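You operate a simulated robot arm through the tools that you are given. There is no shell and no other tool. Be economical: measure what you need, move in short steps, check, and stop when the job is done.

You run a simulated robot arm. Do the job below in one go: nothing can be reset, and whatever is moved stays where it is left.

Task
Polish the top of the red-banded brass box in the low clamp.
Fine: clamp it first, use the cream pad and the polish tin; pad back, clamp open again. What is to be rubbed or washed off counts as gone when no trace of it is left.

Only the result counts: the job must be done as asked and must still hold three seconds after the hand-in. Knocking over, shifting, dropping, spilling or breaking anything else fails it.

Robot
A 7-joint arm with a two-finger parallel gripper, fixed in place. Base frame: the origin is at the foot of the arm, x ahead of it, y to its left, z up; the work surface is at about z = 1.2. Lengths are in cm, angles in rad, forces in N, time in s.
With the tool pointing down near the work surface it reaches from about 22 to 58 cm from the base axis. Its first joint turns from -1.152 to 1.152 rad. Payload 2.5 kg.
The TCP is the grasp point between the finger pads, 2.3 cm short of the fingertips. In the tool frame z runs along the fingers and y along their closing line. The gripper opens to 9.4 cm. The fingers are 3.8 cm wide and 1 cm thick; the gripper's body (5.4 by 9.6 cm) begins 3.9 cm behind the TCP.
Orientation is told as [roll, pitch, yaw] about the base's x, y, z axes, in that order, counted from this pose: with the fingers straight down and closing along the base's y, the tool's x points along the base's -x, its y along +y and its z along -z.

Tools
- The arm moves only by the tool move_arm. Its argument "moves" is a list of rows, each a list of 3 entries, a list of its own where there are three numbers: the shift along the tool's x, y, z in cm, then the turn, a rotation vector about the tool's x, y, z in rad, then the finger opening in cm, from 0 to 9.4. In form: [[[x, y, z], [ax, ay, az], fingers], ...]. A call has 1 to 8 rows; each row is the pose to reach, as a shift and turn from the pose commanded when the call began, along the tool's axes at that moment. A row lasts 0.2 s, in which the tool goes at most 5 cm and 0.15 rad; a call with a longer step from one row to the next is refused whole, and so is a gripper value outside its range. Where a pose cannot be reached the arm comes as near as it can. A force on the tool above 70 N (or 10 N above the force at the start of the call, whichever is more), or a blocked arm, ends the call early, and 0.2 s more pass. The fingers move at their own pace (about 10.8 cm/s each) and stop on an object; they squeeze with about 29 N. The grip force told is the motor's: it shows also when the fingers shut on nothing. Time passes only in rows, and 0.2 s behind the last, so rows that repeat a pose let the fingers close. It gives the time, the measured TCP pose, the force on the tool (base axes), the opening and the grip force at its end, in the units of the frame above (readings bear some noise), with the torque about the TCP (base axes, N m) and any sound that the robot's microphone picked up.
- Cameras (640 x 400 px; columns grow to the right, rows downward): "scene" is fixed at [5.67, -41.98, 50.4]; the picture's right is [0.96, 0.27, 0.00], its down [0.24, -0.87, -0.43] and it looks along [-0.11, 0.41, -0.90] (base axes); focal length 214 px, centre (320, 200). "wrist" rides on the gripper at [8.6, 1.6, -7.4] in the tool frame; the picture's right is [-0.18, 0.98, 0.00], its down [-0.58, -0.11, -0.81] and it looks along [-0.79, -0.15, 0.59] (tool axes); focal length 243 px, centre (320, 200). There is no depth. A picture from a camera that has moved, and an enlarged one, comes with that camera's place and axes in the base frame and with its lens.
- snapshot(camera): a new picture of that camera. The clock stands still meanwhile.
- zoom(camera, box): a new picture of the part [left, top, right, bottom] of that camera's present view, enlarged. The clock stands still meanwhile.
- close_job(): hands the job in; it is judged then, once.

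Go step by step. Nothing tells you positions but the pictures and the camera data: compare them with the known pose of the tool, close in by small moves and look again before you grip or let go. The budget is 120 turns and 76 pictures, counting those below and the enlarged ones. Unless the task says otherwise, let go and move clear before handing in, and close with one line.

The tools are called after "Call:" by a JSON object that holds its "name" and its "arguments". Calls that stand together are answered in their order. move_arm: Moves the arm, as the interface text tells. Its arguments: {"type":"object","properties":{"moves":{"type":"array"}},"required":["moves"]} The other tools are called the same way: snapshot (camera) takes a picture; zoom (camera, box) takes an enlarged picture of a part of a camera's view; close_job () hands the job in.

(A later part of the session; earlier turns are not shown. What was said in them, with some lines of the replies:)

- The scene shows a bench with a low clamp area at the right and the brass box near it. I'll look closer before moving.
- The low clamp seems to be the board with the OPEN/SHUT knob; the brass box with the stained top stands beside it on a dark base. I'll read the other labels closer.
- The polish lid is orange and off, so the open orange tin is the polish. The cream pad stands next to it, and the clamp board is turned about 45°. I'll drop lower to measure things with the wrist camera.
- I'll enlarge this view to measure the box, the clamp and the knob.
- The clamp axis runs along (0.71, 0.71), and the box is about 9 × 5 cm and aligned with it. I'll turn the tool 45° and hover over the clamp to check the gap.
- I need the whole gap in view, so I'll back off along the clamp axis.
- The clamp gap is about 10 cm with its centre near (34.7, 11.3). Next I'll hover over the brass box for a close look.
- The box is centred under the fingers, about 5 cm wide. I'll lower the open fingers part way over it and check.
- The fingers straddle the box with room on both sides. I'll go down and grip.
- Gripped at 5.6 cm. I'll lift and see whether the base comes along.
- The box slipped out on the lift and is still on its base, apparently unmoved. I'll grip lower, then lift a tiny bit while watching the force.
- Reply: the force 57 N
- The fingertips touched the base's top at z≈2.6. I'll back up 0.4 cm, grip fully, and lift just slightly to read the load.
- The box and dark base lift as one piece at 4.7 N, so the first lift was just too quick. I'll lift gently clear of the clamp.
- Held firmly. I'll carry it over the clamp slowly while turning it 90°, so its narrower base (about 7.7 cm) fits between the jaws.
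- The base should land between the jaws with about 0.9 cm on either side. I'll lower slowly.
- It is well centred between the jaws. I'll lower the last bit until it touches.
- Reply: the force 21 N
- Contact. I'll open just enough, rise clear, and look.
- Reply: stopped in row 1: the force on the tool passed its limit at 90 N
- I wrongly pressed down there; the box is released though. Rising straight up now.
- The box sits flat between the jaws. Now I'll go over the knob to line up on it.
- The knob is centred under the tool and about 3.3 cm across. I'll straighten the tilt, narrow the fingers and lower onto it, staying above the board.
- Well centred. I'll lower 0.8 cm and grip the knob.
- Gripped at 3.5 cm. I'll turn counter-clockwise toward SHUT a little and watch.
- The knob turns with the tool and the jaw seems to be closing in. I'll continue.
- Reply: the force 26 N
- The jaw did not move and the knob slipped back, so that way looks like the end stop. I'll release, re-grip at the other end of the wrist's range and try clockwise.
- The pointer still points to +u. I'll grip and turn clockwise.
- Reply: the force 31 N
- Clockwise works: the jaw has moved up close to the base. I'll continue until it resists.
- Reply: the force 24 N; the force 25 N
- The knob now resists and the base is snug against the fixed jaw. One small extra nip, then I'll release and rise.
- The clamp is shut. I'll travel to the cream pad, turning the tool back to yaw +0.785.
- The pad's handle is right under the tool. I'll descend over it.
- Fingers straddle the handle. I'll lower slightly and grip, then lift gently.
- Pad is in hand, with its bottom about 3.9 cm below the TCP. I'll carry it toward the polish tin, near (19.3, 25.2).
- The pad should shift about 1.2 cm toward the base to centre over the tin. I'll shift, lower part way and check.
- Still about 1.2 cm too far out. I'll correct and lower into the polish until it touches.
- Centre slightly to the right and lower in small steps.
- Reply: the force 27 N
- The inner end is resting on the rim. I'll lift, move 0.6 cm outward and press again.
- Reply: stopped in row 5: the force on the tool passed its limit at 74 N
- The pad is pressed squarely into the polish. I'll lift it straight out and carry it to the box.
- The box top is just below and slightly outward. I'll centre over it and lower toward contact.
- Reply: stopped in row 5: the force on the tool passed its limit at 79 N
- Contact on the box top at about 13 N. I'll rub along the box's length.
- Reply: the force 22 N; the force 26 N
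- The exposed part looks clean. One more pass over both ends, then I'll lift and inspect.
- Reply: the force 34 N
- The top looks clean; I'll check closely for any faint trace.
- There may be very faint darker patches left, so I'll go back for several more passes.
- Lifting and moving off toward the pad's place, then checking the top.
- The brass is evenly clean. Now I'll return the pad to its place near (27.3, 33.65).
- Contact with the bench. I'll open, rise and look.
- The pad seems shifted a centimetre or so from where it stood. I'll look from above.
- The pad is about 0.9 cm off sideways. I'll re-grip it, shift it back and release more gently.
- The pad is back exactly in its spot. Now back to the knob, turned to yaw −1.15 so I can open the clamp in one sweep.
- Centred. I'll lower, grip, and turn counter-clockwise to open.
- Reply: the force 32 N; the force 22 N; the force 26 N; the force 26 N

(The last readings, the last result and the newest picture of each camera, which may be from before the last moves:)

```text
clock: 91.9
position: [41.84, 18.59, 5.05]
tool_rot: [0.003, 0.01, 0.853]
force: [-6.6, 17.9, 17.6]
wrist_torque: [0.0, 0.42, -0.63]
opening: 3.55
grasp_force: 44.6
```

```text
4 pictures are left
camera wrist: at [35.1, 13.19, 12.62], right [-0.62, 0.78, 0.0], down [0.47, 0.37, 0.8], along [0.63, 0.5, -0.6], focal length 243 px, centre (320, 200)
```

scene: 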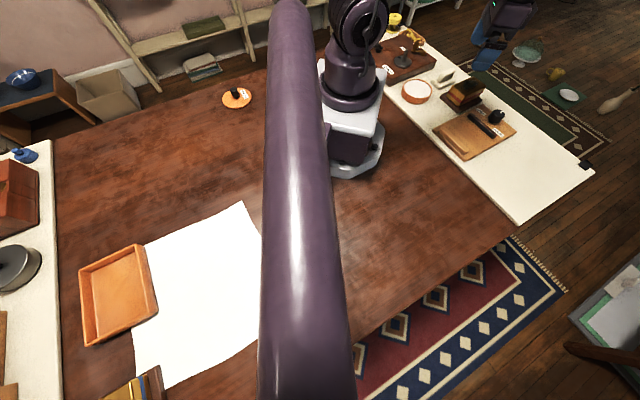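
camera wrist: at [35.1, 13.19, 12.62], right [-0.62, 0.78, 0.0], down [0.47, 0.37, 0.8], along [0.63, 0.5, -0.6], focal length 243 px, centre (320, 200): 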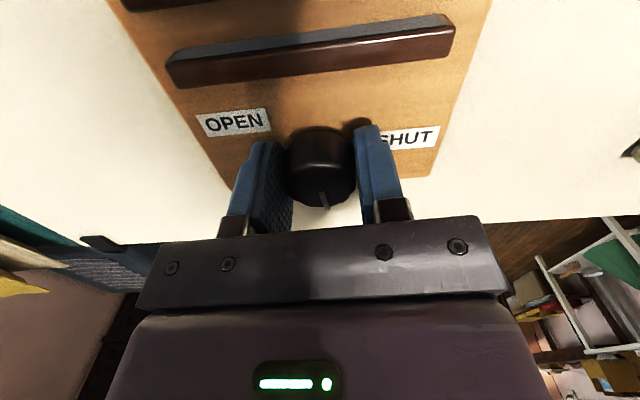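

The knob is back at its open stop and the jaw is well clear of the box. I'll release and rise clear.

Call:
{"name": "move_arm", "arguments": {"moves": [[[0, 0, 0], [0, 0, 0.05], 0], [[0, 0, 0], [0, 0, 0.05], 4], [[0, 0, 0], [0, 0, 0.05], 5], [[0, 0, 0], [0, 0, 0.05], 5], [[0, 0, -3], [0, 0, 0.05], 5], [[0, 0, -7], [0, 0, 0.05], 5], [[0, 0, -11.5], [0, 0, 0.05], 5], [[0, 0, -16], [0, 0, 0.05], 5]]}}

Call:
{"name": "zoom", "arguments": {"camera": "scene", "box": [400, 50, 540, 160]}}

Call:
{"name": "zoom", "arguments": {"camera": "scene", "box": [440, 90, 510, 150]}}

```text
clock: 93.7
position: [42.12, 18.5, 21.08]
tool_rot: [-0.001, 0.012, 0.801]
force: [-1.1, 0.5, 0.2]
wrist_torque: [-0.02, 0.0, 0.01]
opening: 5.0
grasp_force: 0.0
```

```text
3.64 times, centred on (470, 105) of scene
camera zoom: at [5.68, -41.98, 50.4], right [0.96, 0.27, 0.0], down [0.24, -0.87, -0.43], along [-0.11, 0.41, -0.9], focal length 780 px, centre (-226, 546)
```

zoom: 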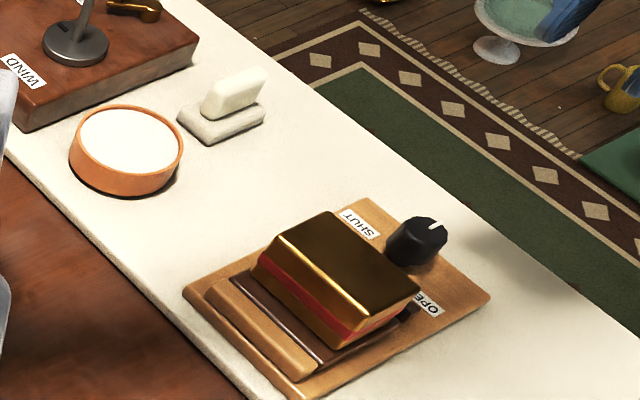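

```text
6.67 times, centred on (475, 120) of scene
camera zoom: at [5.68, -41.98, 50.4], right [0.96, 0.27, 0.0], down [0.24, -0.87, -0.43], along [-0.11, 0.41, -0.9], focal length 1430 px, centre (-713, 733)
```

zoom: 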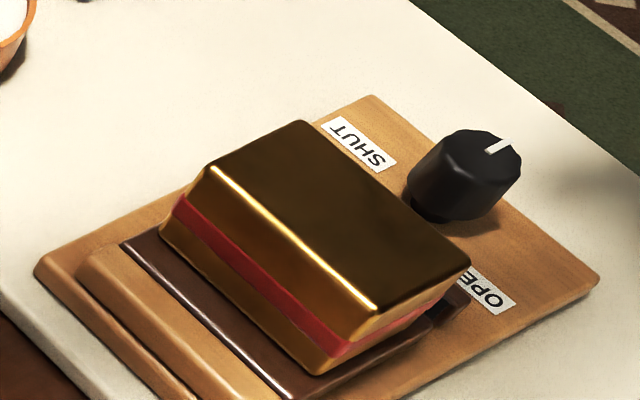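

The box top is clean, the pad is back in its spot, the clamp is open at its stop and the gripper is clear, so I'll hand in.

Call:
{"name": "close_job", "arguments": {}}

```text
The job is handed in.
```

I polished the top of the red-banded brass box in the low clamp; close-up pictures showed no trace left. The cream pad is back in its place, and the clamp is open with the box still sitting in it.
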